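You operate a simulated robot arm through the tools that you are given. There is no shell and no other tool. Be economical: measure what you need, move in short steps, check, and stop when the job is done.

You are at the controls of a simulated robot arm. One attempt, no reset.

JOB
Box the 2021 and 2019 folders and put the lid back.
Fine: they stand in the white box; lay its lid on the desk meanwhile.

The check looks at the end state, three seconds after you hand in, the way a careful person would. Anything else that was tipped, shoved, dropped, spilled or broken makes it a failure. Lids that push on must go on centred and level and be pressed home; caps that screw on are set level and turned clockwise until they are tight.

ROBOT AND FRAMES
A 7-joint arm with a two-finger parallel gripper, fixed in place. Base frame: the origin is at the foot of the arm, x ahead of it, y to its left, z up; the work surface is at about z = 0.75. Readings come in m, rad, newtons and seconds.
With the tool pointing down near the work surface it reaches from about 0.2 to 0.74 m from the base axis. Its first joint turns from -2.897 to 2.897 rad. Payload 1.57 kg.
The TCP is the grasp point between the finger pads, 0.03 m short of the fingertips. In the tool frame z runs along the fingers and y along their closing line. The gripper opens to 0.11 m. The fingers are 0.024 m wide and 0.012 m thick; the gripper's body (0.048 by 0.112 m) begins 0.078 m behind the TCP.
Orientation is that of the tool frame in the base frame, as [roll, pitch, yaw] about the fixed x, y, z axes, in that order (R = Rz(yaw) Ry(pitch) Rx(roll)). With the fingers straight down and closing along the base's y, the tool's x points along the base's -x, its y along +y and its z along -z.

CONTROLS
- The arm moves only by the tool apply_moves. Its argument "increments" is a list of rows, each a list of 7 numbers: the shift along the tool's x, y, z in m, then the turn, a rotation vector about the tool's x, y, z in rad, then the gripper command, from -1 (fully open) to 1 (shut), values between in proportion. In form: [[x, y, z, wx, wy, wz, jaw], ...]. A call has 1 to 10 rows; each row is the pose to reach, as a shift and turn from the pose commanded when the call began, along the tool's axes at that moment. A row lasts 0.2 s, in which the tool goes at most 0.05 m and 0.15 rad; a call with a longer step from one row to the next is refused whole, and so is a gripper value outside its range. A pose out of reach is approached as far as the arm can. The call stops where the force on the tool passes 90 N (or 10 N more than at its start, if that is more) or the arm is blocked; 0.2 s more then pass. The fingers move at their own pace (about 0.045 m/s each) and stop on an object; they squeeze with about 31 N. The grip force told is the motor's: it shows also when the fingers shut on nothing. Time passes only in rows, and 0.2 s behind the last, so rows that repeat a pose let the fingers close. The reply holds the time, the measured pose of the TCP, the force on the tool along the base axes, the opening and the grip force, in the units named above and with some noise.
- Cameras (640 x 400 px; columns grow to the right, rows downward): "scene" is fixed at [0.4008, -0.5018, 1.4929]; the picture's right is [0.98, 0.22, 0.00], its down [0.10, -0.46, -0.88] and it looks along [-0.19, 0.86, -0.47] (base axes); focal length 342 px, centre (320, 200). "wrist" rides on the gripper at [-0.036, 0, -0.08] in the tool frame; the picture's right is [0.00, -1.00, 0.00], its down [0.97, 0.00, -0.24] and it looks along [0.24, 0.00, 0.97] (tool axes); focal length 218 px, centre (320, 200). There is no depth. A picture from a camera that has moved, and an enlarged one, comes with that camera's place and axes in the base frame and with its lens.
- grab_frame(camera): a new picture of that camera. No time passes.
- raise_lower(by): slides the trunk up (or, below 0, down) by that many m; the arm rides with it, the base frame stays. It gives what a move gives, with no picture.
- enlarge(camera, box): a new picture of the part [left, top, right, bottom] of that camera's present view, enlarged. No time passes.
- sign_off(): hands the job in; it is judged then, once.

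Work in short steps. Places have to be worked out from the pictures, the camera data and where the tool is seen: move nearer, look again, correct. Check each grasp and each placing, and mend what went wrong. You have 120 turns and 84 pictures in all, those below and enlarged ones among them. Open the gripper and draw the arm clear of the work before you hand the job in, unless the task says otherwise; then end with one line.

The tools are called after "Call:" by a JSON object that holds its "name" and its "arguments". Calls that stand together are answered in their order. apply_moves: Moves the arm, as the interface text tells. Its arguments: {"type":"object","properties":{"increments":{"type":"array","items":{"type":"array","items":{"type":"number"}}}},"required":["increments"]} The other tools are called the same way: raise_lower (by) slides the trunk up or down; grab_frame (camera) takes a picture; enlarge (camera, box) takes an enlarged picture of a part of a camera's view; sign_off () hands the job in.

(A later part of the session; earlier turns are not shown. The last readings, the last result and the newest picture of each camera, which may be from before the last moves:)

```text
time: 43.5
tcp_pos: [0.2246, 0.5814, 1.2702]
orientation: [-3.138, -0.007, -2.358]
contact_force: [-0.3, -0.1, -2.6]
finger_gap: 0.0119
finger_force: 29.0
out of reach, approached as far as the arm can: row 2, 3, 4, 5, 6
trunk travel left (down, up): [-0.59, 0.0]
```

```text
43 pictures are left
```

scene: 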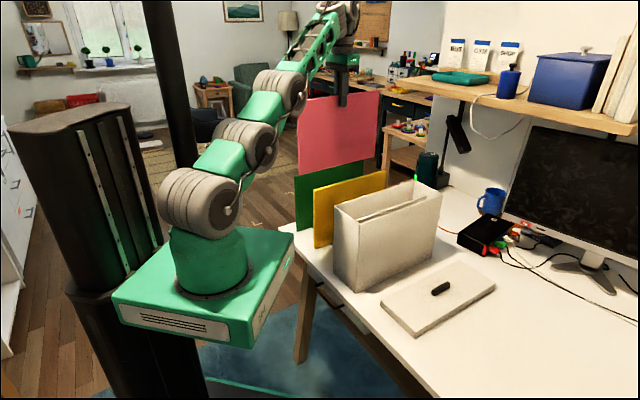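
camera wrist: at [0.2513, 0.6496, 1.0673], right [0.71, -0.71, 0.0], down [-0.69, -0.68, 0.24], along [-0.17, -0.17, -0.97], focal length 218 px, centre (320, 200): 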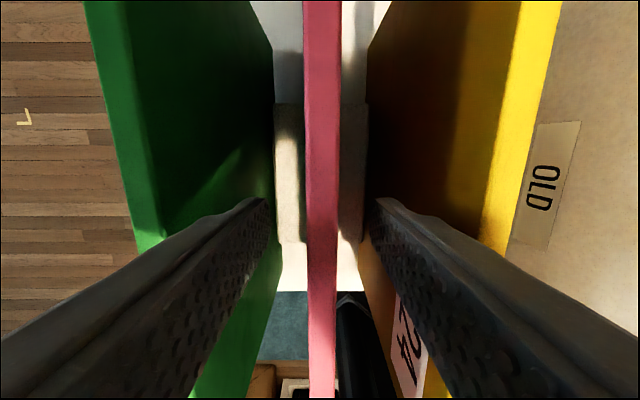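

Folder hangs with its bottom at z≈1.03, above the rim (≈1.0). Carry it over the left slot (n≈0.050, t≈0.601).

Call:
{"name": "apply_moves", "arguments": {"increments": [[-0.005, -0.03, -0.005, 0, 0, 0, 1], [-0.01, -0.06, -0.005, 0, 0, 0, 1], [-0.015, -0.09, -0.005, 0, 0, 0, 1], [-0.02, -0.12, -0.005, 0, 0, 0, 1], [-0.025, -0.15, -0.005, 0, 0, 0, 1], [-0.031, -0.18, -0.005, 0, 0, 0, 1], [-0.031, -0.202, -0.005, 0, 0, 0, 1], [-0.031, -0.202, -0.005, 0, 0, 0, 1]]}}

Call:
{"name": "grab_frame", "arguments": {"camera": "wrist"}}

Call:
{"name": "enlarge", "arguments": {"camera": "scene", "box": [300, 60, 480, 300]}}

```text
time: 45.3
tcp_pos: [0.3893, 0.4604, 1.2736]
orientation: [-3.14, -0.007, -2.357]
contact_force: [0.9, 0.1, -2.0]
finger_gap: 0.0118
finger_force: 29.2
out of reach, approached as far as the arm can: row 1, 2, 3
trunk travel left (down, up): [-0.59, 0.0]
```

```text
42 pictures are left
camera wrist: at [0.4147, 0.4868, 1.3553], right [0.71, -0.71, 0.0], down [-0.69, -0.68, 0.25], along [-0.17, -0.18, -0.97], focal length 218 px, centre (320, 200)
```

wrist: 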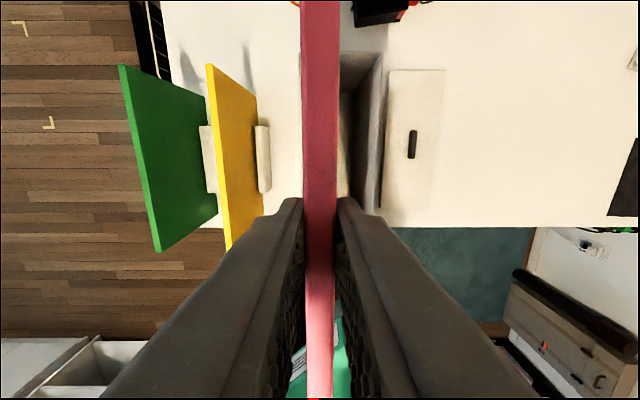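

```text
1.67 times, centred on (390, 180) of scene
camera zoom: at [0.4008, -0.5018, 1.4929], right [0.98, 0.22, 0.0], down [0.1, -0.46, -0.88], along [-0.19, 0.86, -0.47], focal length 570 px, centre (203, 233)
```

zoom: 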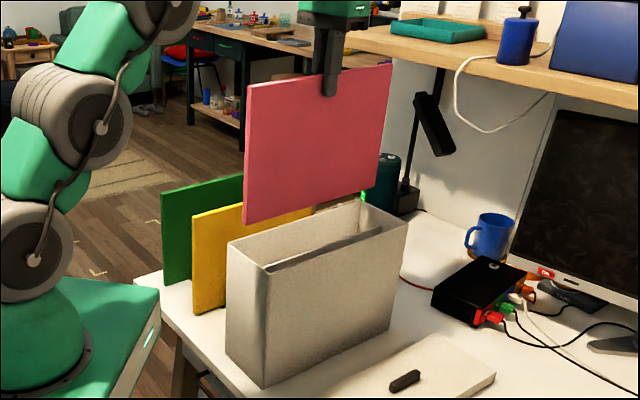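

Aligned: n=0.050, t=0.601. Lower with the arm first 0.08 so the bottom enters the slot, and check.

Call:
{"name": "apply_moves", "arguments": {"increments": [[0.001, 0, 0.02, 0, 0, 0, 1], [0.001, 0, 0.04, 0, 0, 0, 1], [0.001, 0, 0.06, 0, 0, 0, 1], [0.001, 0, 0.08, 0, 0, 0, 1]]}}

Call:
{"name": "grab_frame", "arguments": {"camera": "wrist"}}

Call:
{"name": "enlarge", "arguments": {"camera": "scene", "box": [300, 90, 480, 300]}}

```text
time: 46.3
tcp_pos: [0.3899, 0.4601, 1.1957]
orientation: [-3.139, -0.006, -2.359]
contact_force: [-0.8, -0.7, -2.8]
finger_gap: 0.0117
finger_force: 29.1
trunk travel left (down, up): [-0.59, 0.0]
```

```text
40 pictures are left
camera wrist: at [0.414, 0.4861, 1.2758], right [0.71, -0.71, 0.0], down [-0.69, -0.68, 0.25], along [-0.17, -0.17, -0.97], focal length 218 px, centre (320, 200)
```

wrist: 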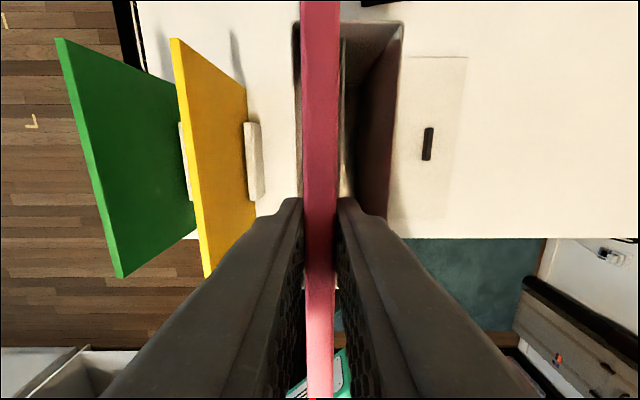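

```text
1.90 times, centred on (390, 195) of scene
camera zoom: at [0.4008, -0.5018, 1.4929], right [0.98, 0.22, 0.0], down [0.1, -0.46, -0.88], along [-0.19, 0.86, -0.47], focal length 651 px, centre (187, 210)
```

zoom: 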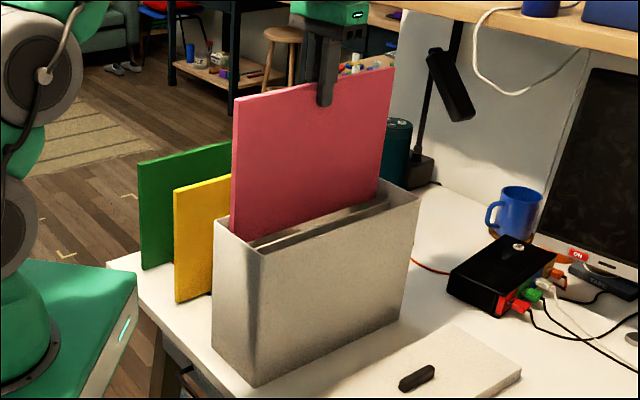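

The folder is entering the left slot without contact. Continue down.

Call:
{"name": "apply_moves", "arguments": {"increments": [[0, 0, 0.02, 0, 0, 0, 1], [0, 0, 0.04, 0, 0, 0, 1], [0, 0, 0.06, 0, 0, 0, 1], [0, 0, 0.08, 0, 0, 0, 1]]}}

Call:
{"name": "raise_lower", "arguments": {"by": -0.08}}

Call:
{"name": "grab_frame", "arguments": {"camera": "scene"}}

```text
time: 47.3
tcp_pos: [0.388, 0.4606, 1.1148]
orientation: [-3.14, -0.004, -2.358]
contact_force: [0.1, 0.0, -3.1]
finger_gap: 0.0115
finger_force: 29.0
trunk travel left (down, up): [-0.59, 0.0]
```

```text
time: 48.5
tcp_pos: [0.3878, 0.4596, 1.0356]
orientation: [-3.141, -0.006, -2.356]
contact_force: [-0.9, -0.4, -2.6]
finger_gap: 0.0118
finger_force: 28.3
trunk travel left (down, up): [-0.51, 0.08]
```

```text
38 pictures are left
```

scene: 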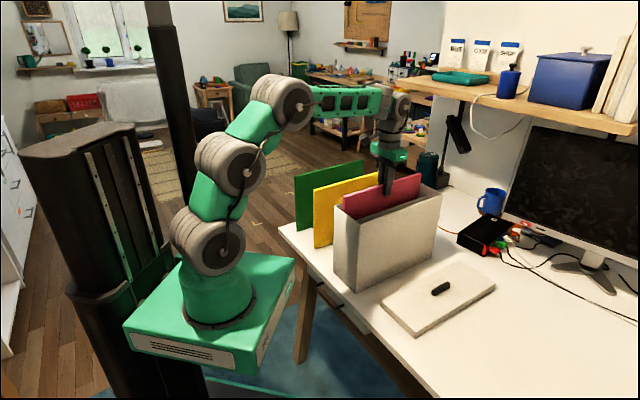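

Plenty of arm clearance. Continue down with the trunk until the folder meets the box floor (expected TCP ≈0.97).

Call:
{"name": "raise_lower", "arguments": {"by": -0.045}}

Call:
{"name": "raise_lower", "arguments": {"by": -0.01}}

```text
time: 49.3
tcp_pos: [0.3878, 0.4594, 0.991]
orientation: [-3.14, -0.005, -2.359]
contact_force: [0.0, 0.5, -2.0]
finger_gap: 0.0118
finger_force: 28.6
trunk travel left (down, up): [-0.465, 0.125]
```

```text
time: 49.9
tcp_pos: [0.3883, 0.4584, 0.9827]
orientation: [-3.138, 0.001, -2.358]
contact_force: [-1.3, -1.1, 13.0]
finger_gap: 0.0117
finger_force: 29.1
trunk travel left (down, up): [-0.455, 0.135]
```

Contact at TCP≈0.983. Check that it's on the floor rather than hung up.

Call:
{"name": "enlarge", "arguments": {"camera": "scene", "box": [320, 150, 460, 250]}}

Call:
{"name": "grab_frame", "arguments": {"camera": "wrist"}}

```text
4.00 times, centred on (390, 200) of scene
camera zoom: at [0.4008, -0.5018, 1.4929], right [0.98, 0.22, 0.0], down [0.1, -0.46, -0.88], along [-0.19, 0.86, -0.47], focal length 1367 px, centre (40, 200)
```

zoom: 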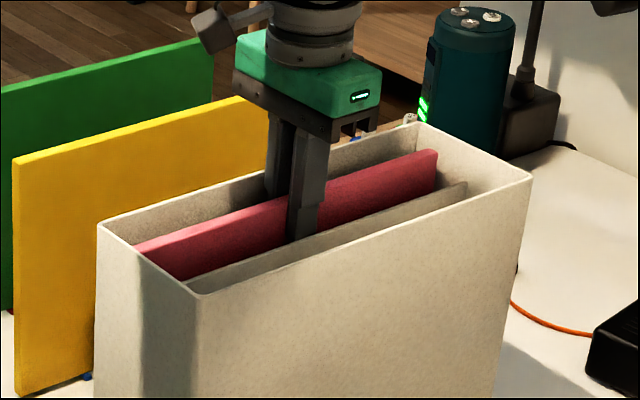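

```text
36 pictures are left
camera wrist: at [0.4127, 0.4848, 1.0641], right [0.71, -0.71, 0.0], down [-0.69, -0.69, 0.24], along [-0.17, -0.17, -0.97], focal length 218 px, centre (320, 200)
```

wrist: 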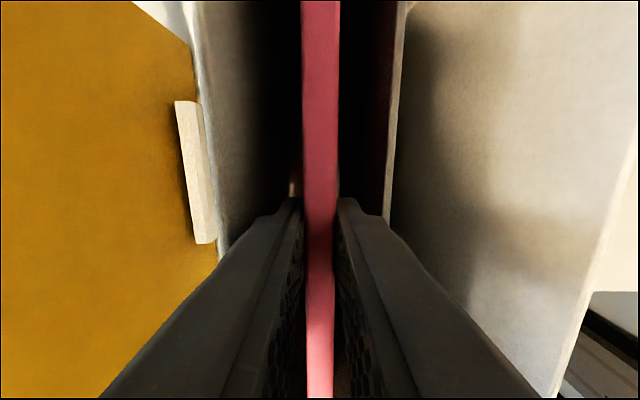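

The folder sits inside, just below the rim. Open only slightly (gap ~0.022) inside the slot, then lift out with the trunk.

Call:
{"name": "apply_moves", "arguments": {"increments": [[0, 0, 0, 0, 0, 0, 0.75], [0, 0, 0, 0, 0, 0, 0.6], [0, 0, 0, 0, 0, 0, 0.6]]}}

Call:
{"name": "raise_lower", "arguments": {"by": 0.06}}

Call:
{"name": "enlarge", "arguments": {"camera": "scene", "box": [320, 150, 460, 250]}}

```text
time: 50.7
tcp_pos: [0.3885, 0.4601, 0.9816]
orientation: [-3.14, -0.005, -2.358]
contact_force: [-0.3, 0.0, 0.0]
finger_gap: 0.0221
finger_force: 0.1
trunk travel left (down, up): [-0.455, 0.135]
```

```text
time: 51.7
tcp_pos: [0.3874, 0.4593, 1.0416]
orientation: [-3.14, -0.006, -2.358]
contact_force: [0.1, -0.4, 1.0]
finger_gap: 0.0218
finger_force: 0.1
trunk travel left (down, up): [-0.515, 0.075]
```

```text
4.00 times, centred on (390, 200) of scene
camera zoom: at [0.4008, -0.5018, 1.4929], right [0.98, 0.22, 0.0], down [0.1, -0.46, -0.88], along [-0.19, 0.86, -0.47], focal length 1367 px, centre (40, 200)
```

zoom: 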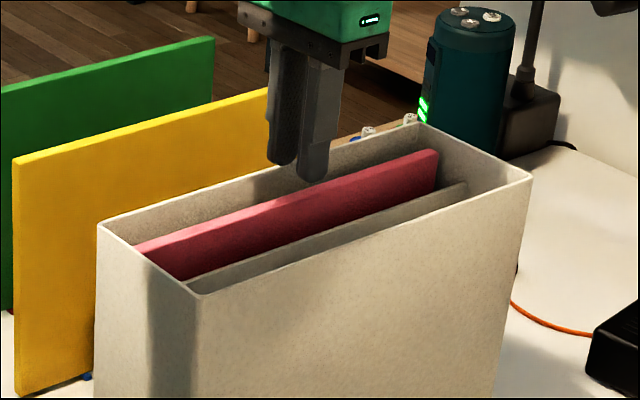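

Pink (2021) stands in its slot. Now raise and go over the green 2019 folder (n≈0.345).

Call:
{"name": "apply_moves", "arguments": {"increments": [[0, 0, -0.03, 0, 0, 0, 0.3], [0, 0, -0.07, 0, 0, 0, 0.09], [0, 0, -0.1, 0, 0, 0, 0.09], [0, 0.045, -0.1, 0, 0, 0, 0.09], [0, 0.09, -0.1, 0, 0, 0, 0.09], [0, 0.135, -0.1, 0, 0, 0, 0.09], [-0.003, 0.18, -0.1, 0, 0, 0, 0.09], [-0.003, 0.225, -0.1, 0, 0, 0, 0.09], [-0.003, 0.265, -0.1, 0, 0, 0, 0.09], [-0.003, 0.294, -0.1, 0, 0, 0, 0.09]]}}

Call:
{"name": "grab_frame", "arguments": {"camera": "wrist"}}

Call:
{"name": "grab_frame", "arguments": {"camera": "scene"}}

```text
time: 53.9
tcp_pos: [0.166, 0.6254, 1.1252]
orientation: [-3.139, -0.003, -2.358]
contact_force: [-1.4, -0.3, -0.3]
finger_gap: 0.05
finger_force: 0.1
out of reach, approached as far as the arm can: row 8, 9, 10
trunk travel left (down, up): [-0.515, 0.075]
```

```text
34 pictures are left
camera wrist: at [0.1913, 0.6525, 1.2057], right [0.71, -0.71, 0.0], down [-0.69, -0.69, 0.24], along [-0.17, -0.18, -0.97], focal length 218 px, centre (320, 200)
```

wrist: 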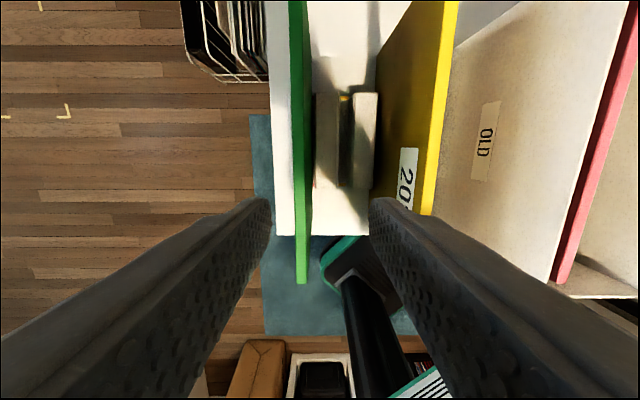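

```text
33 pictures are left
```

scene: 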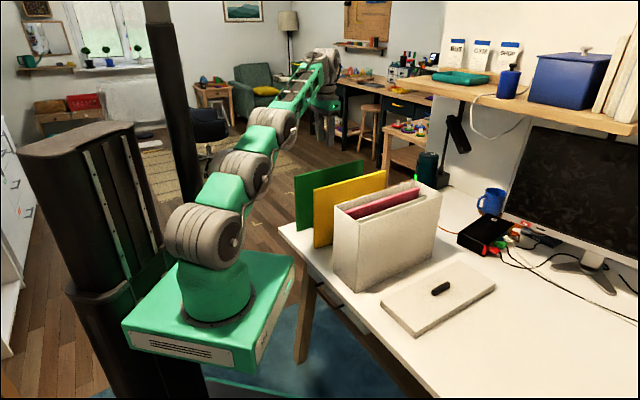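

Green's top edge is at n≈0.346, centre t≈0.602; TCP is at (0.325, 0.560). Move out and slightly lower where reach is better.

Call:
{"name": "apply_moves", "arguments": {"increments": [[-0.01, 0.005, 0.02, 0, 0, 0, 0.09], [-0.02, 0.01, 0.04, 0, 0, 0, 0.09], [-0.03, 0.016, 0.06, 0, 0, 0, 0.09], [-0.042, 0.021, 0.06, 0, 0, 0, 0.09], [-0.042, 0.021, 0.06, 0, 0, 0, 0.09]]}}

Call:
{"name": "grab_frame", "arguments": {"camera": "wrist"}}

```text
time: 55.1
tcp_pos: [0.1795, 0.6473, 1.0623]
orientation: [-3.141, -0.003, -2.356]
contact_force: [-0.7, -1.0, 0.7]
finger_gap: 0.0497
finger_force: 0.1
out of reach, approached as far as the arm can: row 2, 3, 4, 5
trunk travel left (down, up): [-0.515, 0.075]
```

```text
32 pictures are left
camera wrist: at [0.2047, 0.6739, 1.1423], right [0.71, -0.71, 0.0], down [-0.69, -0.68, 0.24], along [-0.17, -0.17, -0.97], focal length 218 px, centre (320, 200)
```

wrist: 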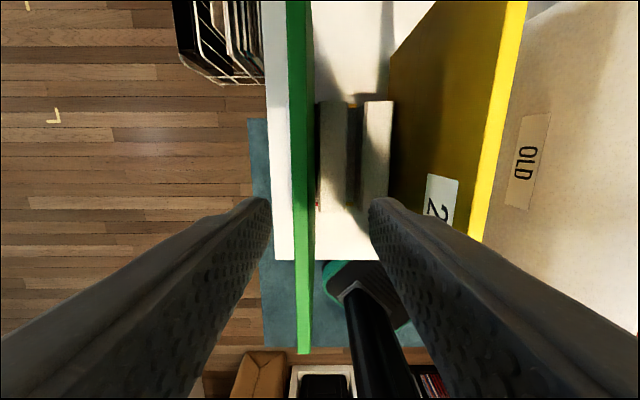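

The arm's reach limit is ~0.675 m here, so I'll grasp green slightly nearer to the base (t≈0.572, ~3 cm off centre; it weighs only ~0.26 kg). Align and descend partially.

Call:
{"name": "apply_moves", "arguments": {"increments": [[0.012, 0.005, 0, 0, 0, 0, 0.09], [0.014, 0.016, 0.01, 0, 0, 0, 0.09], [0.014, 0.016, 0.02, 0, 0, 0, 0.09]]}}

Call:
{"name": "grab_frame", "arguments": {"camera": "wrist"}}

```text
time: 55.9
tcp_pos: [0.1581, 0.6492, 1.0408]
orientation: [-3.14, -0.006, -2.356]
contact_force: [-0.1, 0.2, 0.5]
finger_gap: 0.05
finger_force: 0.1
trunk travel left (down, up): [-0.515, 0.075]
```

```text
31 pictures are left
camera wrist: at [0.1838, 0.6755, 1.1215], right [0.71, -0.71, 0.0], down [-0.69, -0.68, 0.24], along [-0.17, -0.17, -0.97], focal length 218 px, centre (320, 200)
```

wrist: 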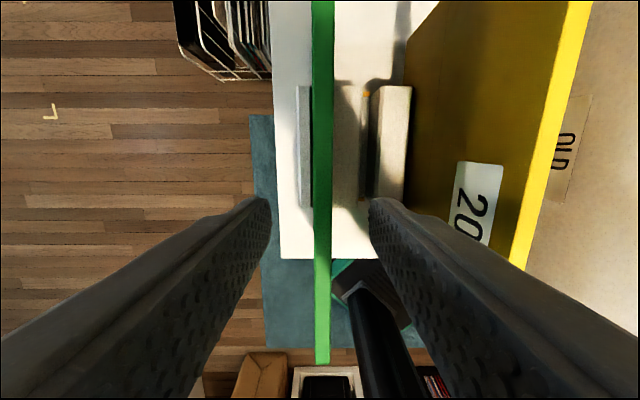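

Centred on green, no reach limit. Descend to grasp height.

Call:
{"name": "apply_moves", "arguments": {"increments": [[-0.002, -0.001, 0.02, 0, 0, 0, 0.09], [-0.004, -0.001, 0.04, 0, 0, 0, 0.09], [-0.006, -0.001, 0.054, 0, 0, 0, 0.09]]}}

Call:
{"name": "enlarge", "arguments": {"camera": "scene", "box": [220, 80, 420, 260]}}

Call:
{"name": "grab_frame", "arguments": {"camera": "wrist"}}

```text
time: 56.7
tcp_pos: [0.1636, 0.6517, 0.9877]
orientation: [-3.138, -0.007, -2.36]
contact_force: [-0.4, -0.2, 0.2]
finger_gap: 0.05
finger_force: 0.1
trunk travel left (down, up): [-0.515, 0.075]
```

```text
2.22 times, centred on (320, 170) of scene
camera zoom: at [0.4008, -0.5018, 1.4929], right [0.98, 0.22, 0.0], down [0.1, -0.46, -0.88], along [-0.19, 0.86, -0.47], focal length 759 px, centre (320, 267)
```

zoom: 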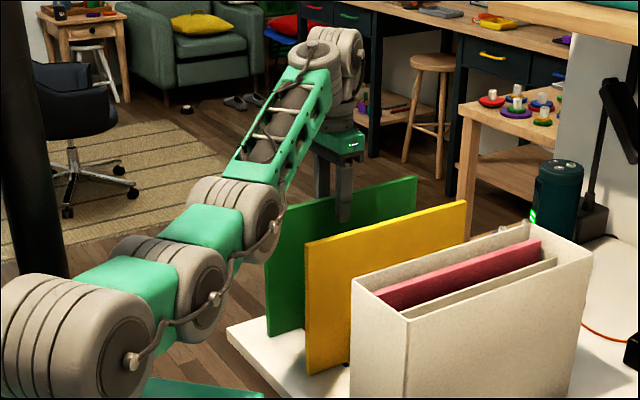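

```text
29 pictures are left
camera wrist: at [0.1889, 0.6788, 1.0669], right [0.71, -0.71, 0.0], down [-0.69, -0.68, 0.25], along [-0.17, -0.18, -0.97], focal length 218 px, centre (320, 200)
```

wrist: 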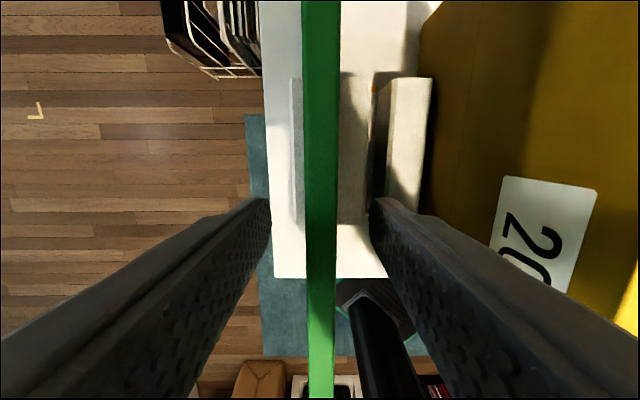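

Green centred between fingers; grip and lift by trunk.

Call:
{"name": "apply_moves", "arguments": {"increments": [[0, 0, 0, 0, 0, 0, 1], [0, 0, 0, 0, 0, 0, 1], [0, 0, 0, 0, 0, 0, 1], [0, 0, 0, 0, 0, 0, 1], [0, 0, 0, 0, 0, 0, 1]]}}

Call:
{"name": "raise_lower", "arguments": {"by": 0.075}}

Call:
{"name": "enlarge", "arguments": {"camera": "scene", "box": [220, 80, 420, 260]}}

```text
time: 57.9
tcp_pos: [0.163, 0.6534, 0.9862]
orientation: [-3.139, -0.007, -2.359]
contact_force: [-0.1, 0.0, -0.4]
finger_gap: 0.0119
finger_force: 28.8
trunk travel left (down, up): [-0.515, 0.075]
```

```text
time: 59.0
tcp_pos: [0.1643, 0.6542, 1.0605]
orientation: [-3.137, -0.009, -2.358]
contact_force: [-0.4, 0.0, -2.9]
finger_gap: 0.0119
finger_force: 28.6
trunk travel left (down, up): [-0.59, 0.0]
```

```text
2.22 times, centred on (320, 170) of scene
camera zoom: at [0.4008, -0.5018, 1.4929], right [0.98, 0.22, 0.0], down [0.1, -0.46, -0.88], along [-0.19, 0.86, -0.47], focal length 759 px, centre (320, 267)
```

zoom: 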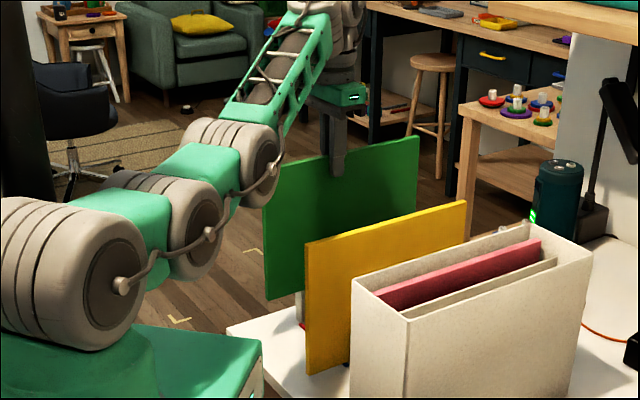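

Green lifted cleanly. Continue upward with the arm while sliding back along the folder direction (−t) to remain within reach.

Call:
{"name": "apply_moves", "arguments": {"increments": [[0.008, 0, -0.025, 0, 0, 0, 1], [0.016, 0, -0.05, 0, 0, 0, 1], [0.026, 0, -0.075, 0, 0, 0, 1], [0.036, 0, -0.1, 0, 0, 0, 1], [0.048, 0, -0.125, 0, 0, 0, 1], [0.06, 0, -0.15, 0, 0, 0, 1], [0.072, 0, -0.175, 0, 0, 0, 1], [0.085, 0, -0.2, 0, 0, 0, 1], [0.095, 0, -0.22, 0, 0, 0, 1], [0.095, 0, -0.22, 0, 0, 0, 1]]}}

Call:
{"name": "grab_frame", "arguments": {"camera": "scene"}}

Call:
{"name": "grab_frame", "arguments": {"camera": "wrist"}}

```text
time: 61.2
tcp_pos: [0.0961, 0.5858, 1.2816]
orientation: [-3.138, -0.008, -2.357]
contact_force: [0.7, -0.7, -3.5]
finger_gap: 0.0118
finger_force: 29.2
out of reach, approached as far as the arm can: row 5, 6, 7, 8, 9
trunk travel left (down, up): [-0.59, 0.0]
```

```text
27 pictures are left
```

scene: 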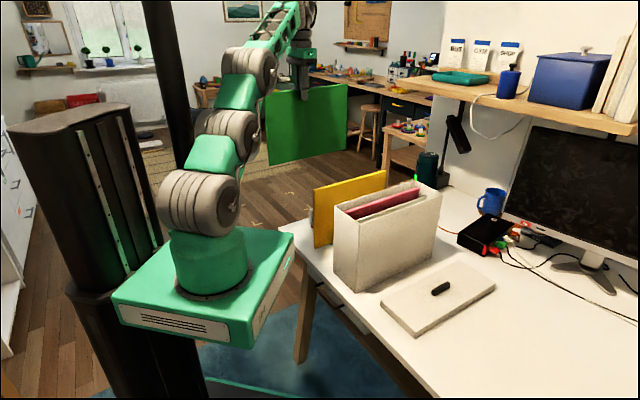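

```text
26 pictures are left
camera wrist: at [0.1226, 0.6124, 1.3625], right [0.71, -0.71, 0.0], down [-0.69, -0.68, 0.25], along [-0.17, -0.18, -0.97], focal length 218 px, centre (320, 200)
```

wrist: 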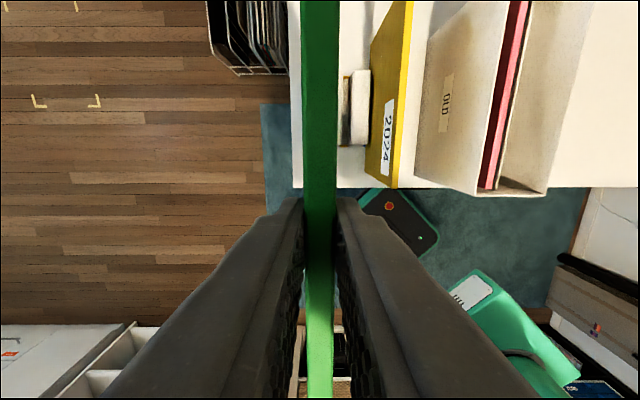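

Green clear above everything (bottom ≈1.04). Carry across to the right slot (n≈−0.008), with TCP t≈0.573 so the folder is centred in the box.

Call:
{"name": "apply_moves", "arguments": {"increments": [[-0.005, -0.036, 0, 0, 0, 0, 1], [-0.012, -0.072, 0, 0, 0, 0, 1], [-0.022, -0.108, 0, 0, 0, 0, 1], [-0.032, -0.144, 0, 0, 0, 0, 1], [-0.042, -0.18, 0, 0, 0, 0, 1], [-0.052, -0.216, 0, 0, 0, 0, 1], [-0.062, -0.252, 0, 0, 0, 0, 1], [-0.072, -0.288, 0, 0, 0, 0, 1], [-0.082, -0.324, 0, 0, 0, 0, 1], [-0.091, -0.354, 0, 0, 0, 0, 1]]}}

Call:
{"name": "grab_frame", "arguments": {"camera": "wrist"}}

Call:
{"name": "enlarge", "arguments": {"camera": "scene", "box": [300, 60, 480, 300]}}

```text
time: 63.4
tcp_pos: [0.4133, 0.3995, 1.2815]
orientation: [-3.141, -0.005, -2.358]
contact_force: [-0.1, 0.4, -2.8]
finger_gap: 0.012
finger_force: 29.4
trunk travel left (down, up): [-0.59, 0.0]
```

```text
25 pictures are left
camera wrist: at [0.4381, 0.4258, 1.363], right [0.71, -0.71, 0.0], down [-0.69, -0.68, 0.25], along [-0.17, -0.18, -0.97], focal length 218 px, centre (320, 200)
```

wrist: 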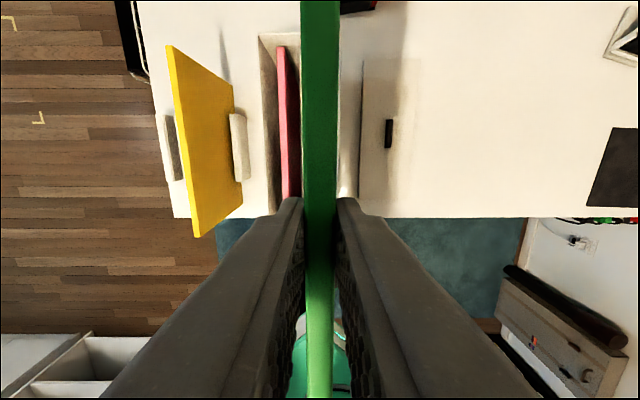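

```text
1.67 times, centred on (390, 180) of scene
camera zoom: at [0.4008, -0.5018, 1.4929], right [0.98, 0.22, 0.0], down [0.1, -0.46, -0.88], along [-0.19, 0.86, -0.47], focal length 570 px, centre (203, 233)
```

zoom: 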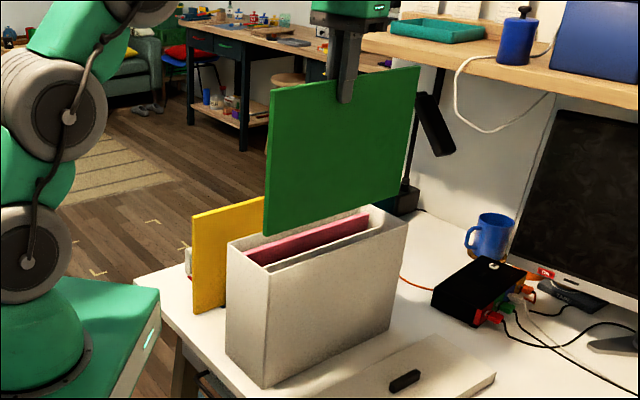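

Level and aligned (shift +3 mm t, +2 mm n). Lower into the right slot.

Call:
{"name": "apply_moves", "arguments": {"increments": [[-0.003, 0.002, 0.01, 0, 0, 0, 1], [-0.003, 0.002, 0.03, 0, 0, 0, 1], [-0.003, 0.002, 0.05, 0, 0, 0, 1], [-0.003, 0.002, 0.07, 0, 0, 0, 1], [-0.003, 0.002, 0.085, 0, 0, 0, 1]]}}

Call:
{"name": "grab_frame", "arguments": {"camera": "wrist"}}

Call:
{"name": "enlarge", "arguments": {"camera": "scene", "box": [300, 90, 480, 300]}}

```text
time: 64.6
tcp_pos: [0.4125, 0.4039, 1.1978]
orientation: [-3.138, -0.007, -2.359]
contact_force: [-0.5, -0.4, -2.2]
finger_gap: 0.0117
finger_force: 29.1
trunk travel left (down, up): [-0.59, 0.0]
```

```text
23 pictures are left
camera wrist: at [0.4375, 0.4301, 1.278], right [0.71, -0.71, 0.0], down [-0.69, -0.68, 0.25], along [-0.17, -0.18, -0.97], focal length 218 px, centre (320, 200)
```

wrist: 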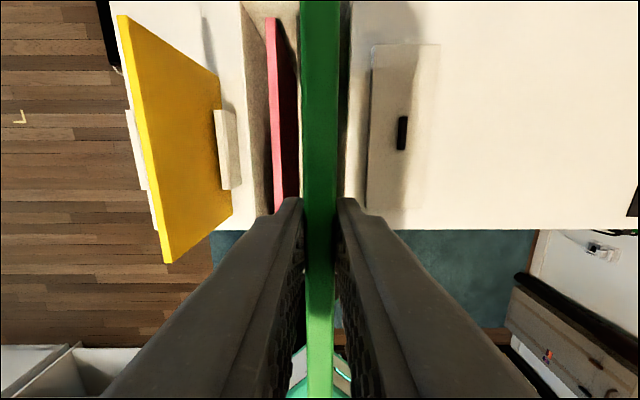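

```text
1.90 times, centred on (390, 195) of scene
camera zoom: at [0.4008, -0.5018, 1.4929], right [0.98, 0.22, 0.0], down [0.1, -0.46, -0.88], along [-0.19, 0.86, -0.47], focal length 651 px, centre (187, 210)
```

zoom: 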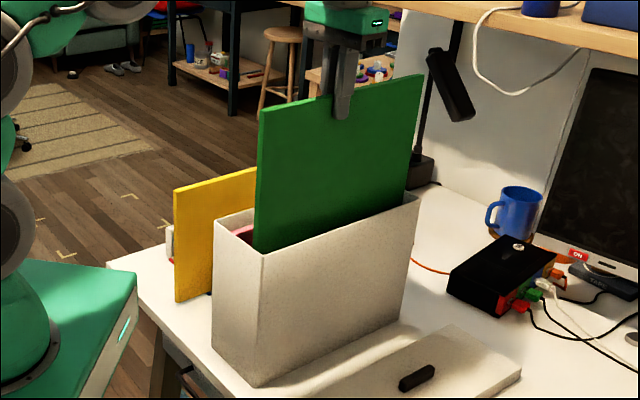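

Entered cleanly. Continue down with the arm, then trunk.

Call:
{"name": "apply_moves", "arguments": {"increments": [[0, 0, 0.02, 0, 0, 0, 1], [0, 0, 0.04, 0, 0, 0, 1], [0, 0, 0.06, 0, 0, 0, 1], [0, 0, 0.08, 0, 0, 0, 1]]}}

Call:
{"name": "raise_lower", "arguments": {"by": -0.12}}

```text
time: 65.6
tcp_pos: [0.4129, 0.4035, 1.1171]
orientation: [-3.139, -0.006, -2.359]
contact_force: [0.0, -0.3, -2.3]
finger_gap: 0.0119
finger_force: 29.7
trunk travel left (down, up): [-0.59, 0.0]
```

```text
time: 67.1
tcp_pos: [0.4117, 0.4033, 0.9977]
orientation: [-3.139, -0.008, -2.359]
contact_force: [0.5, 0.7, -2.8]
finger_gap: 0.012
finger_force: 28.8
trunk travel left (down, up): [-0.47, 0.12]
```

Call:
{"name": "raise_lower", "arguments": {"by": -0.012}}

```text
time: 67.7
tcp_pos: [0.4125, 0.4032, 0.9844]
orientation: [-3.138, -0.006, -2.357]
contact_force: [0.1, -0.3, -2.5]
finger_gap: 0.0116
finger_force: 29.1
trunk travel left (down, up): [-0.458, 0.132]
```

Small step more to touch the floor.

Call:
{"name": "raise_lower", "arguments": {"by": -0.004}}

Call:
{"name": "enlarge", "arguments": {"camera": "scene", "box": [320, 150, 460, 250]}}

```text
time: 68.2
tcp_pos: [0.4116, 0.4029, 0.9842]
orientation: [-3.135, -0.003, -2.358]
contact_force: [0.6, 0.0, 14.5]
finger_gap: 0.0117
finger_force: 29.4
trunk travel left (down, up): [-0.454, 0.136]
```

```text
4.00 times, centred on (390, 200) of scene
camera zoom: at [0.4008, -0.5018, 1.4929], right [0.98, 0.22, 0.0], down [0.1, -0.46, -0.88], along [-0.19, 0.86, -0.47], focal length 1367 px, centre (40, 200)
```

zoom: 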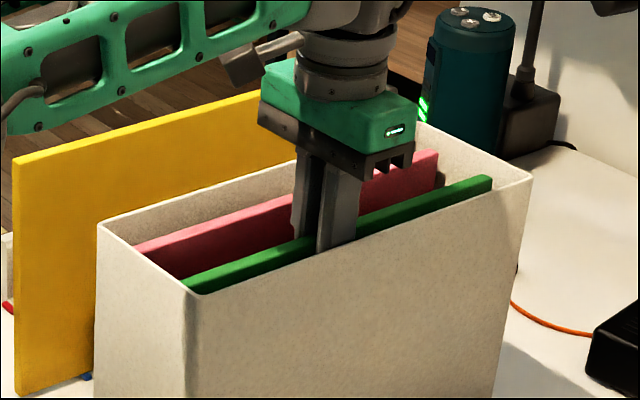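

On the floor, below the rim. Release slightly and lift out.

Call:
{"name": "apply_moves", "arguments": {"increments": [[0, 0, 0, 0, 0, 0, 0.75], [0, 0, 0, 0, 0, 0, 0.6], [0, 0, 0, 0, 0, 0, 0.6]]}}

Call:
{"name": "raise_lower", "arguments": {"by": 0.136}}

Call:
{"name": "enlarge", "arguments": {"camera": "scene", "box": [280, 140, 520, 340]}}

```text
time: 69.0
tcp_pos: [0.4129, 0.4036, 0.9813]
orientation: [-3.139, -0.007, -2.357]
contact_force: [0.4, 0.7, 0.0]
finger_gap: 0.0221
finger_force: 0.0
trunk travel left (down, up): [-0.454, 0.136]
```

```text
time: 70.7
tcp_pos: [0.4112, 0.4041, 1.1168]
orientation: [-3.14, -0.007, -2.357]
contact_force: [-0.2, -0.1, 0.1]
finger_gap: 0.0219
finger_force: 0.0
trunk travel left (down, up): [-0.59, 0.0]
```

```text
2.00 times, centred on (400, 240) of scene
camera zoom: at [0.4008, -0.5018, 1.4929], right [0.98, 0.22, 0.0], down [0.1, -0.46, -0.88], along [-0.19, 0.86, -0.47], focal length 683 px, centre (160, 120)
```

zoom: 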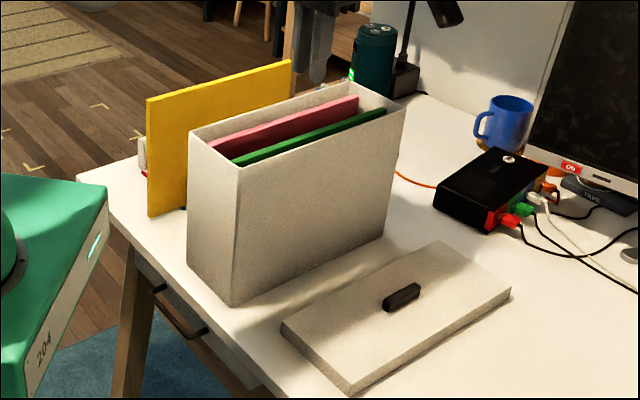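

Both folders are in the box and everything else is undisturbed. Now fetch the lid: rise, open, move across.

Call:
{"name": "apply_moves", "arguments": {"increments": [[0, 0, -0.03, 0, 0, 0, 0.3], [0, 0, -0.05, 0, 0, 0, 0.0], [0, -0.045, -0.05, 0, 0, 0, -0.2], [0, -0.09, -0.05, 0, 0, 0, -0.3], [-0.01, -0.135, -0.05, 0, 0, 0, -0.3], [-0.02, -0.175, -0.045, 0, 0, 0, -0.3], [-0.03, -0.205, -0.03, 0, 0, 0, -0.3], [-0.04, -0.205, 0.0, 0, 0, 0, -0.3], [-0.05, -0.205, 0.03, 0, 0, 0, -0.3], [-0.06, -0.205, 0.06, 0, 0, 0, -0.3]]}}

Call:
{"name": "grab_frame", "arguments": {"camera": "wrist"}}

```text
time: 72.9
tcp_pos: [0.6002, 0.3004, 1.0552]
orientation: [-3.139, -0.007, -2.359]
contact_force: [-0.3, -1.0, 0.3]
finger_gap: 0.0716
finger_force: 0.0
trunk travel left (down, up): [-0.59, 0.0]
```

```text
19 pictures are left
camera wrist: at [0.6252, 0.3267, 1.1359], right [0.71, -0.71, 0.0], down [-0.69, -0.68, 0.25], along [-0.17, -0.18, -0.97], focal length 218 px, centre (320, 200)
```

wrist: 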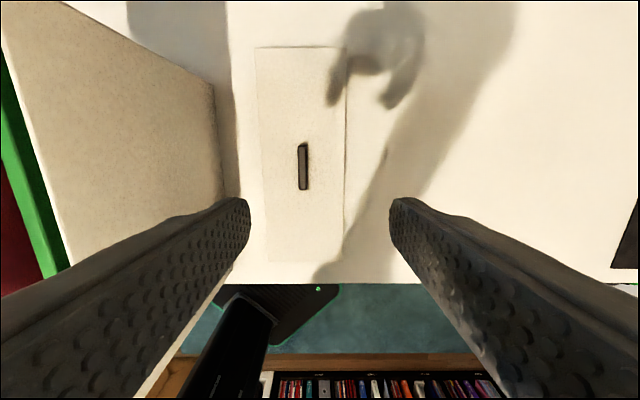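

The handle appears at n≈−0.184, t≈0.640 (lid settled a bit off from the release point). Correct and descend to z≈0.93, then look again.

Call:
{"name": "apply_moves", "arguments": {"increments": [[0, 0.027, 0.02, 0, 0, 0, -0.3], [-0.003, 0.027, 0.05, 0, 0, 0, -0.3], [-0.003, 0.027, 0.08, 0, 0, 0, -0.3]]}}

Call:
{"name": "grab_frame", "arguments": {"camera": "wrist"}}

```text
time: 73.7
tcp_pos: [0.5829, 0.3231, 0.9786]
orientation: [-3.14, -0.008, -2.358]
contact_force: [0.5, -0.5, 0.1]
finger_gap: 0.0715
finger_force: 0.0
trunk travel left (down, up): [-0.59, 0.0]
```

```text
18 pictures are left
camera wrist: at [0.6083, 0.3486, 1.0583], right [0.71, -0.71, 0.0], down [-0.69, -0.68, 0.25], along [-0.18, -0.18, -0.97], focal length 218 px, centre (320, 200)
```

wrist: 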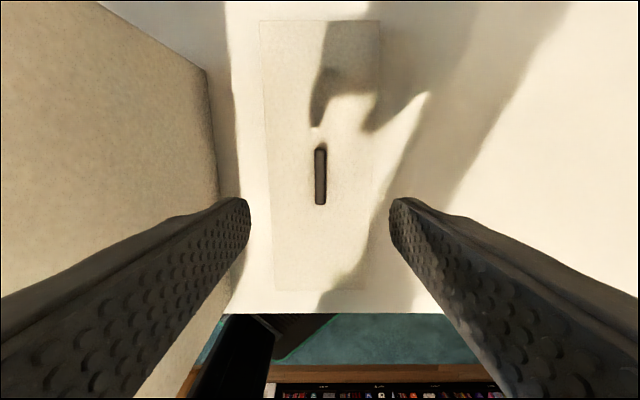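

Handle centred under the gripper. Lower by trunk.

Call:
{"name": "raise_lower", "arguments": {"by": -0.14}}

Call:
{"name": "grab_frame", "arguments": {"camera": "scene"}}

Call:
{"name": "grab_frame", "arguments": {"camera": "wrist"}}

```text
time: 75.3
tcp_pos: [0.5821, 0.3217, 0.8373]
orientation: [-3.141, -0.011, -2.358]
contact_force: [0.4, 0.1, -0.5]
finger_gap: 0.0716
finger_force: 0.0
trunk travel left (down, up): [-0.45, 0.14]
```

```text
17 pictures are left
```

scene: 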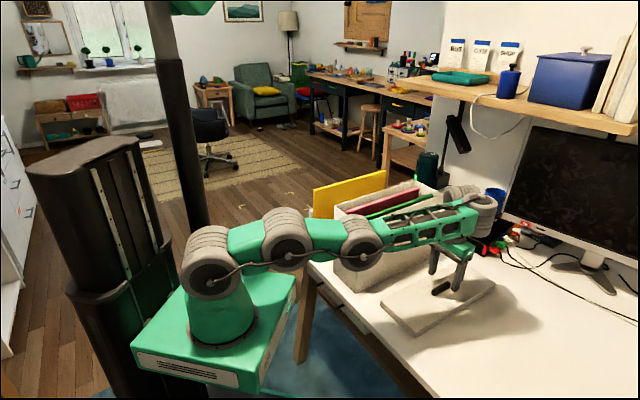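

```text
16 pictures are left
camera wrist: at [0.608, 0.3486, 0.9181], right [0.71, -0.71, 0.0], down [-0.69, -0.68, 0.25], along [-0.18, -0.18, -0.97], focal length 218 px, centre (320, 200)
```

wrist: 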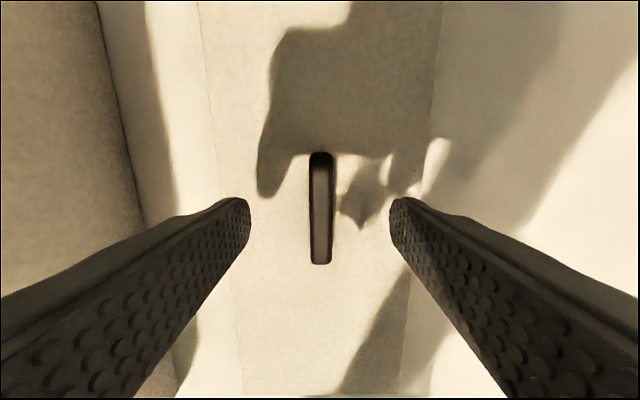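

Centred. Down to z≈0.810 and grip.

Call:
{"name": "raise_lower", "arguments": {"by": -0.027}}

Call:
{"name": "apply_moves", "arguments": {"increments": [[0, 0, 0, 0, 0, 0, 0.4], [0, 0, 0, 0, 0, 0, 1], [0, 0, 0, 0, 0, 0, 1], [0, 0, 0, 0, 0, 0, 1], [0, 0, 0, 0, 0, 0, 1], [0, 0, 0, 0, 0, 0, 1]]}}

```text
time: 76.1
tcp_pos: [0.582, 0.322, 0.8111]
orientation: [-3.139, -0.011, -2.358]
contact_force: [0.6, -0.1, 0.1]
finger_gap: 0.0716
finger_force: 0.0
trunk travel left (down, up): [-0.423, 0.167]
```

```text
time: 77.5
tcp_pos: [0.5833, 0.3225, 0.8109]
orientation: [-3.138, -0.01, -2.357]
contact_force: [-0.4, 0.5, 0.7]
finger_gap: 0.0129
finger_force: 29.4
trunk travel left (down, up): [-0.423, 0.167]
```

Handle gripped (13 mm). Lift with the trunk and check.

Call:
{"name": "raise_lower", "arguments": {"by": 0.167}}

Call:
{"name": "apply_moves", "arguments": {"increments": [[0.005, 0, -0.03, 0, 0, 0, 1], [0.01, 0, -0.06, 0, 0, 0, 1], [0.015, 0, -0.09, 0, 0, 0, 1], [0.022, 0, -0.12, 0, 0, 0, 1], [0.03, 0, -0.15, 0, 0, 0, 1]]}}

Call:
{"name": "grab_frame", "arguments": {"camera": "scene"}}

```text
time: 79.4
tcp_pos: [0.582, 0.323, 0.9777]
orientation: [-3.14, -0.011, -2.358]
contact_force: [0.3, -0.3, -0.9]
finger_gap: 0.0131
finger_force: 29.6
trunk travel left (down, up): [-0.59, 0.0]
```

```text
time: 80.6
tcp_pos: [0.561, 0.3031, 1.128]
orientation: [-3.139, -0.013, -2.359]
contact_force: [0.0, 0.5, -0.6]
finger_gap: 0.013
finger_force: 30.1
trunk travel left (down, up): [-0.59, 0.0]
```

```text
15 pictures are left
```

scene: 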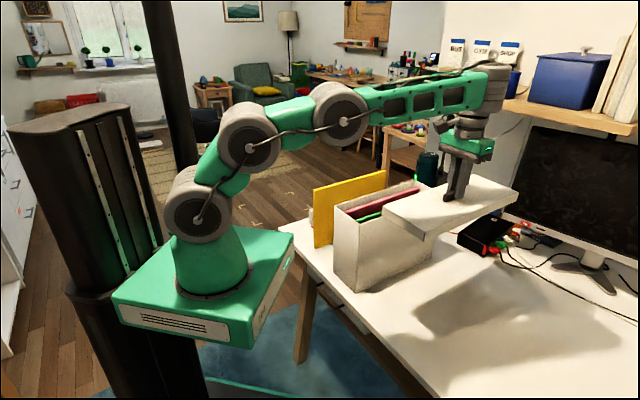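

Lid lifted, level. Move above the box centre (n=0.020, t=0.6005).

Call:
{"name": "apply_moves", "arguments": {"increments": [[0.003, 0.035, 0, 0, 0, 0, 1], [0.006, 0.07, 0, 0, 0, 0, 1], [0.008, 0.11, 0, 0, 0, 0, 1], [0.0105, 0.15, 0, 0, 0, 0, 1], [0.0105, 0.18, 0, 0, 0, 0, 1], [0.0105, 0.2024, 0, 0, 0, 0, 1], [0.0105, 0.2024, 0, 0, 0, 0, 1]]}}

Call:
{"name": "enlarge", "arguments": {"camera": "scene", "box": [300, 120, 480, 300]}}

```text
time: 82.2
tcp_pos: [0.4114, 0.4388, 1.1275]
orientation: [-3.14, -0.011, -2.357]
contact_force: [-0.6, 0.2, -0.8]
finger_gap: 0.0128
finger_force: 29.5
trunk travel left (down, up): [-0.59, 0.0]
```

```text
2.22 times, centred on (390, 210) of scene
camera zoom: at [0.4008, -0.5018, 1.4929], right [0.98, 0.22, 0.0], down [0.1, -0.46, -0.88], along [-0.19, 0.86, -0.47], focal length 759 px, centre (164, 178)
```

zoom: 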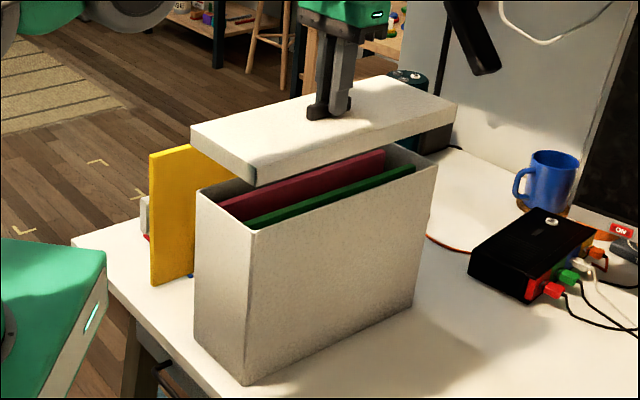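

Aligned. Lower in small steps to just above engagement and check.

Call:
{"name": "apply_moves", "arguments": {"increments": [[0, 0, 0.02, 0, 0, 0, 1], [0, 0, 0.04, 0, 0, 0, 1], [0, 0, 0.055, 0, 0, 0, 1], [0, 0, 0.058, 0, 0, 0, 1]]}}

Call:
{"name": "enlarge", "arguments": {"camera": "scene", "box": [320, 150, 460, 250]}}

```text
time: 83.2
tcp_pos: [0.4126, 0.4386, 1.0684]
orientation: [-3.141, -0.011, -2.357]
contact_force: [0.9, -0.2, -1.0]
finger_gap: 0.0133
finger_force: 29.7
trunk travel left (down, up): [-0.59, 0.0]
```

```text
4.00 times, centred on (390, 200) of scene
camera zoom: at [0.4008, -0.5018, 1.4929], right [0.98, 0.22, 0.0], down [0.1, -0.46, -0.88], along [-0.19, 0.86, -0.47], focal length 1367 px, centre (40, 200)
```

zoom: 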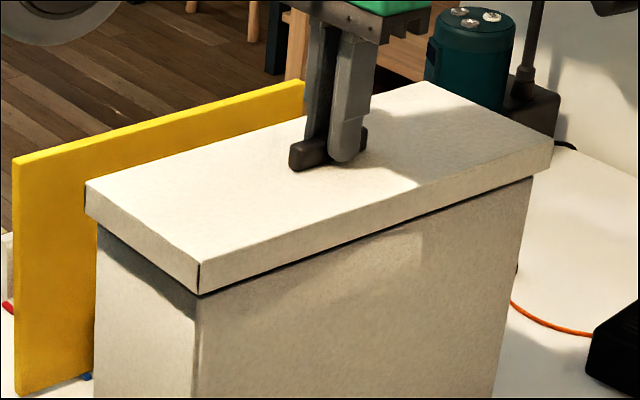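

Well centred over the rim. Lower gently 4 mm at a time.

Call:
{"name": "apply_moves", "arguments": {"increments": [[0, 0, 0.004, 0, 0, 0, 1], [0, 0, 0.008, 0, 0, 0, 1], [0, 0, 0.012, 0, 0, 0, 1]]}}

```text
time: 84.0
tcp_pos: [0.4125, 0.437, 1.0602]
orientation: [-3.14, -0.015, -2.357]
contact_force: [1.0, -0.2, 0.4]
finger_gap: 0.0129
finger_force: 29.5
trunk travel left (down, up): [-0.59, 0.0]
```

A hint of contact (z lag, pitch change). Look before going on.

Call:
{"name": "enlarge", "arguments": {"camera": "scene", "box": [320, 150, 460, 250]}}

Call:
{"name": "grab_frame", "arguments": {"camera": "wrist"}}

```text
4.00 times, centred on (390, 200) of scene
camera zoom: at [0.4008, -0.5018, 1.4929], right [0.98, 0.22, 0.0], down [0.1, -0.46, -0.88], along [-0.19, 0.86, -0.47], focal length 1367 px, centre (40, 200)
```

zoom: 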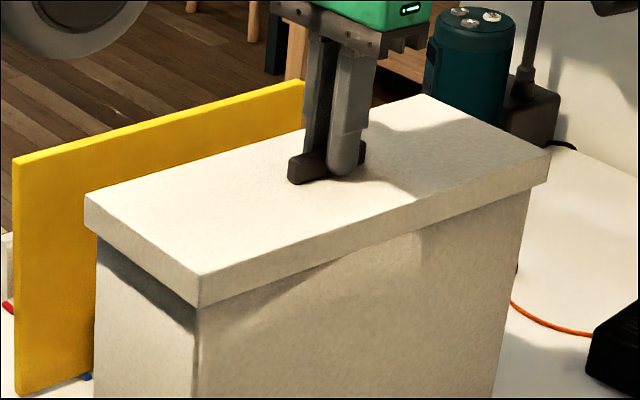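

```text
11 pictures are left
camera wrist: at [0.4377, 0.4644, 1.1385], right [0.71, -0.71, 0.0], down [-0.68, -0.68, 0.26], along [-0.18, -0.18, -0.97], focal length 218 px, centre (320, 200)
```

wrist: 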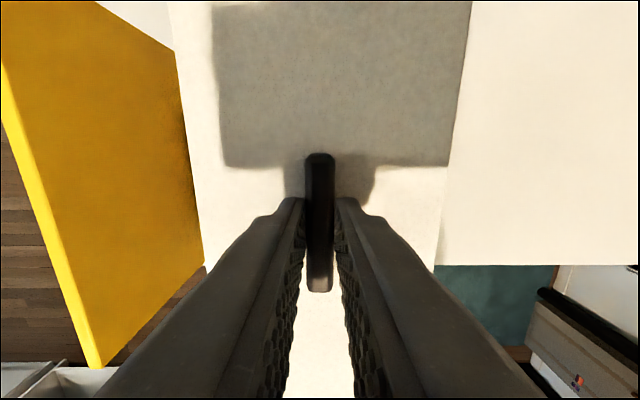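

Lid looks to be at rim engagement, ~2 cm above seated. Continue down slowly, holding n≈0.0195.

Call:
{"name": "apply_moves", "arguments": {"increments": [[0, 0.001, 0.003, 0, 0, 0, 1], [0, 0.001, 0.005, 0, 0, 0, 1]]}}

```text
time: 84.6
tcp_pos: [0.4104, 0.4383, 1.057]
orientation: [-3.138, -0.02, -2.358]
contact_force: [0.7, -1.0, -0.2]
finger_gap: 0.0131
finger_force: 29.8
out of reach, approached as far as the arm can: row 2
trunk travel left (down, up): [-0.59, 0.0]
```

No contact: the arm merely hit its low posture limit and tilted slightly (pitch −0.02). Back up 2.5 cm, restore pitch, then lower with the trunk.

Call:
{"name": "apply_moves", "arguments": {"increments": [[0, 0, -0.012, 0, -0.004, 0, 1], [0, 0, -0.025, 0, -0.009, 0, 1], [0, 0, -0.035, 0, -0.009, 0, 1]]}}

Call:
{"name": "raise_lower", "arguments": {"by": -0.025}}

```text
time: 85.4
tcp_pos: [0.4102, 0.4401, 1.0894]
orientation: [-3.141, -0.002, -2.357]
contact_force: [-0.1, -0.7, -1.5]
finger_gap: 0.0128
finger_force: 29.5
trunk travel left (down, up): [-0.59, 0.0]
```

```text
time: 86.1
tcp_pos: [0.4112, 0.4396, 1.0663]
orientation: [-3.139, -0.003, -2.358]
contact_force: [-0.3, -0.6, -0.2]
finger_gap: 0.013
finger_force: 30.0
trunk travel left (down, up): [-0.565, 0.025]
```

Pose n=0.020, t=0.6016; adjust pitch to −0.010 (as gripped when lid lay flat) and t by −1 mm, then trunk down.

Call:
{"name": "apply_moves", "arguments": {"increments": [[0.001, 0, 0, 0, 0.007, 0, 1], [0.001, 0, 0, 0, 0.007, 0, 1]]}}

Call:
{"name": "raise_lower", "arguments": {"by": -0.01}}

Call:
{"name": "raise_lower", "arguments": {"by": -0.006}}

```text
time: 86.7
tcp_pos: [0.4114, 0.4392, 1.0648]
orientation: [-3.14, -0.009, -2.359]
contact_force: [0.2, -0.5, -0.8]
finger_gap: 0.0129
finger_force: 29.8
trunk travel left (down, up): [-0.565, 0.025]
```

```text
time: 87.3
tcp_pos: [0.41, 0.4391, 1.0557]
orientation: [-3.14, -0.007, -2.359]
contact_force: [0.3, 0.2, -1.4]
finger_gap: 0.013
finger_force: 29.9
trunk travel left (down, up): [-0.555, 0.035]
```

```text
time: 87.8
tcp_pos: [0.411, 0.4378, 1.0491]
orientation: [-3.14, -0.008, -2.36]
contact_force: [0.9, 0.3, -0.8]
finger_gap: 0.013
finger_force: 29.7
trunk travel left (down, up): [-0.549, 0.041]
```

No contact force; the skirt is sliding over the rim. Continue to expected seat at ≈1.04.

Call:
{"name": "raise_lower", "arguments": {"by": -0.006}}

Call:
{"name": "raise_lower", "arguments": {"by": -0.004}}

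Call:
{"name": "enlarge", "arguments": {"camera": "scene", "box": [320, 150, 460, 250]}}

```text
time: 88.4
tcp_pos: [0.4101, 0.4397, 1.0432]
orientation: [-3.14, -0.01, -2.357]
contact_force: [1.5, 1.2, -0.7]
finger_gap: 0.0129
finger_force: 29.6
trunk travel left (down, up): [-0.543, 0.047]
```

```text
time: 88.9
tcp_pos: [0.4113, 0.4388, 1.0402]
orientation: [-3.14, -0.009, -2.36]
contact_force: [1.0, 1.3, -1.0]
finger_gap: 0.0129
finger_force: 29.7
trunk travel left (down, up): [-0.539, 0.051]
```

```text
4.00 times, centred on (390, 200) of scene
camera zoom: at [0.4008, -0.5018, 1.4929], right [0.98, 0.22, 0.0], down [0.1, -0.46, -0.88], along [-0.19, 0.86, -0.47], focal length 1367 px, centre (40, 200)
```

zoom: 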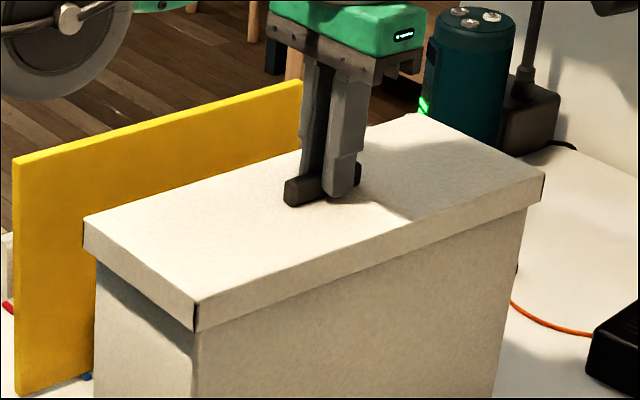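

Lid is essentially at its original height. Step further down until it seats, then press.

Call:
{"name": "raise_lower", "arguments": {"by": -0.003}}

Call:
{"name": "raise_lower", "arguments": {"by": -0.003}}

```text
time: 89.4
tcp_pos: [0.4105, 0.4393, 1.0382]
orientation: [-3.14, -0.005, -2.36]
contact_force: [0.5, 2.3, 10.2]
finger_gap: 0.0129
finger_force: 30.1
trunk travel left (down, up): [-0.536, 0.054]
```

```text
time: 89.9
tcp_pos: [0.4106, 0.4383, 1.0381]
orientation: [-3.14, 0.001, -2.359]
contact_force: [2.4, 3.0, 31.1]
finger_gap: 0.0131
finger_force: 29.5
trunk travel left (down, up): [-0.533, 0.057]
```

Seated firmly at 1.038 with 31 N. Relieve the load, release and rise.

Call:
{"name": "raise_lower", "arguments": {"by": 0.005}}

Call:
{"name": "apply_moves", "arguments": {"increments": [[0, 0, 0, 0, 0, 0, 0.6], [0, 0, 0, 0, 0, 0, 0.2], [0, 0, 0, 0, 0, 0, -0.1], [0, 0, 0, 0, 0, 0, -0.1]]}}

Call:
{"name": "raise_lower", "arguments": {"by": 0.052}}

Call:
{"name": "enlarge", "arguments": {"camera": "scene", "box": [270, 140, 470, 300]}}

```text
time: 90.5
tcp_pos: [0.4097, 0.4387, 1.0374]
orientation: [-3.138, -0.01, -2.359]
contact_force: [6.2, 7.1, 15.8]
finger_gap: 0.013
finger_force: 29.8
trunk travel left (down, up): [-0.538, 0.052]
```

```text
time: 91.5
tcp_pos: [0.411, 0.438, 1.0383]
orientation: [-3.141, -0.008, -2.359]
contact_force: [-0.1, 0.0, -0.4]
finger_gap: 0.0607
finger_force: 0.0
trunk travel left (down, up): [-0.538, 0.052]
```

```text
time: 92.4
tcp_pos: [0.4109, 0.4384, 1.09]
orientation: [-3.14, -0.008, -2.357]
contact_force: [0.4, 0.9, 0.0]
finger_gap: 0.0606
finger_force: 0.1
trunk travel left (down, up): [-0.59, 0.0]
```

```text
2.50 times, centred on (370, 220) of scene
camera zoom: at [0.4008, -0.5018, 1.4929], right [0.98, 0.22, 0.0], down [0.1, -0.46, -0.88], along [-0.19, 0.86, -0.47], focal length 854 px, centre (195, 150)
```

zoom: 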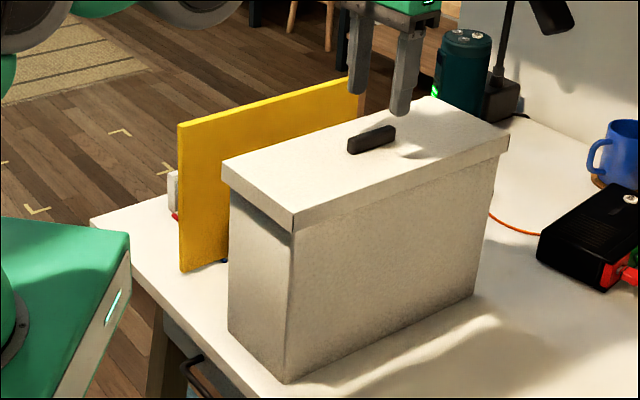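

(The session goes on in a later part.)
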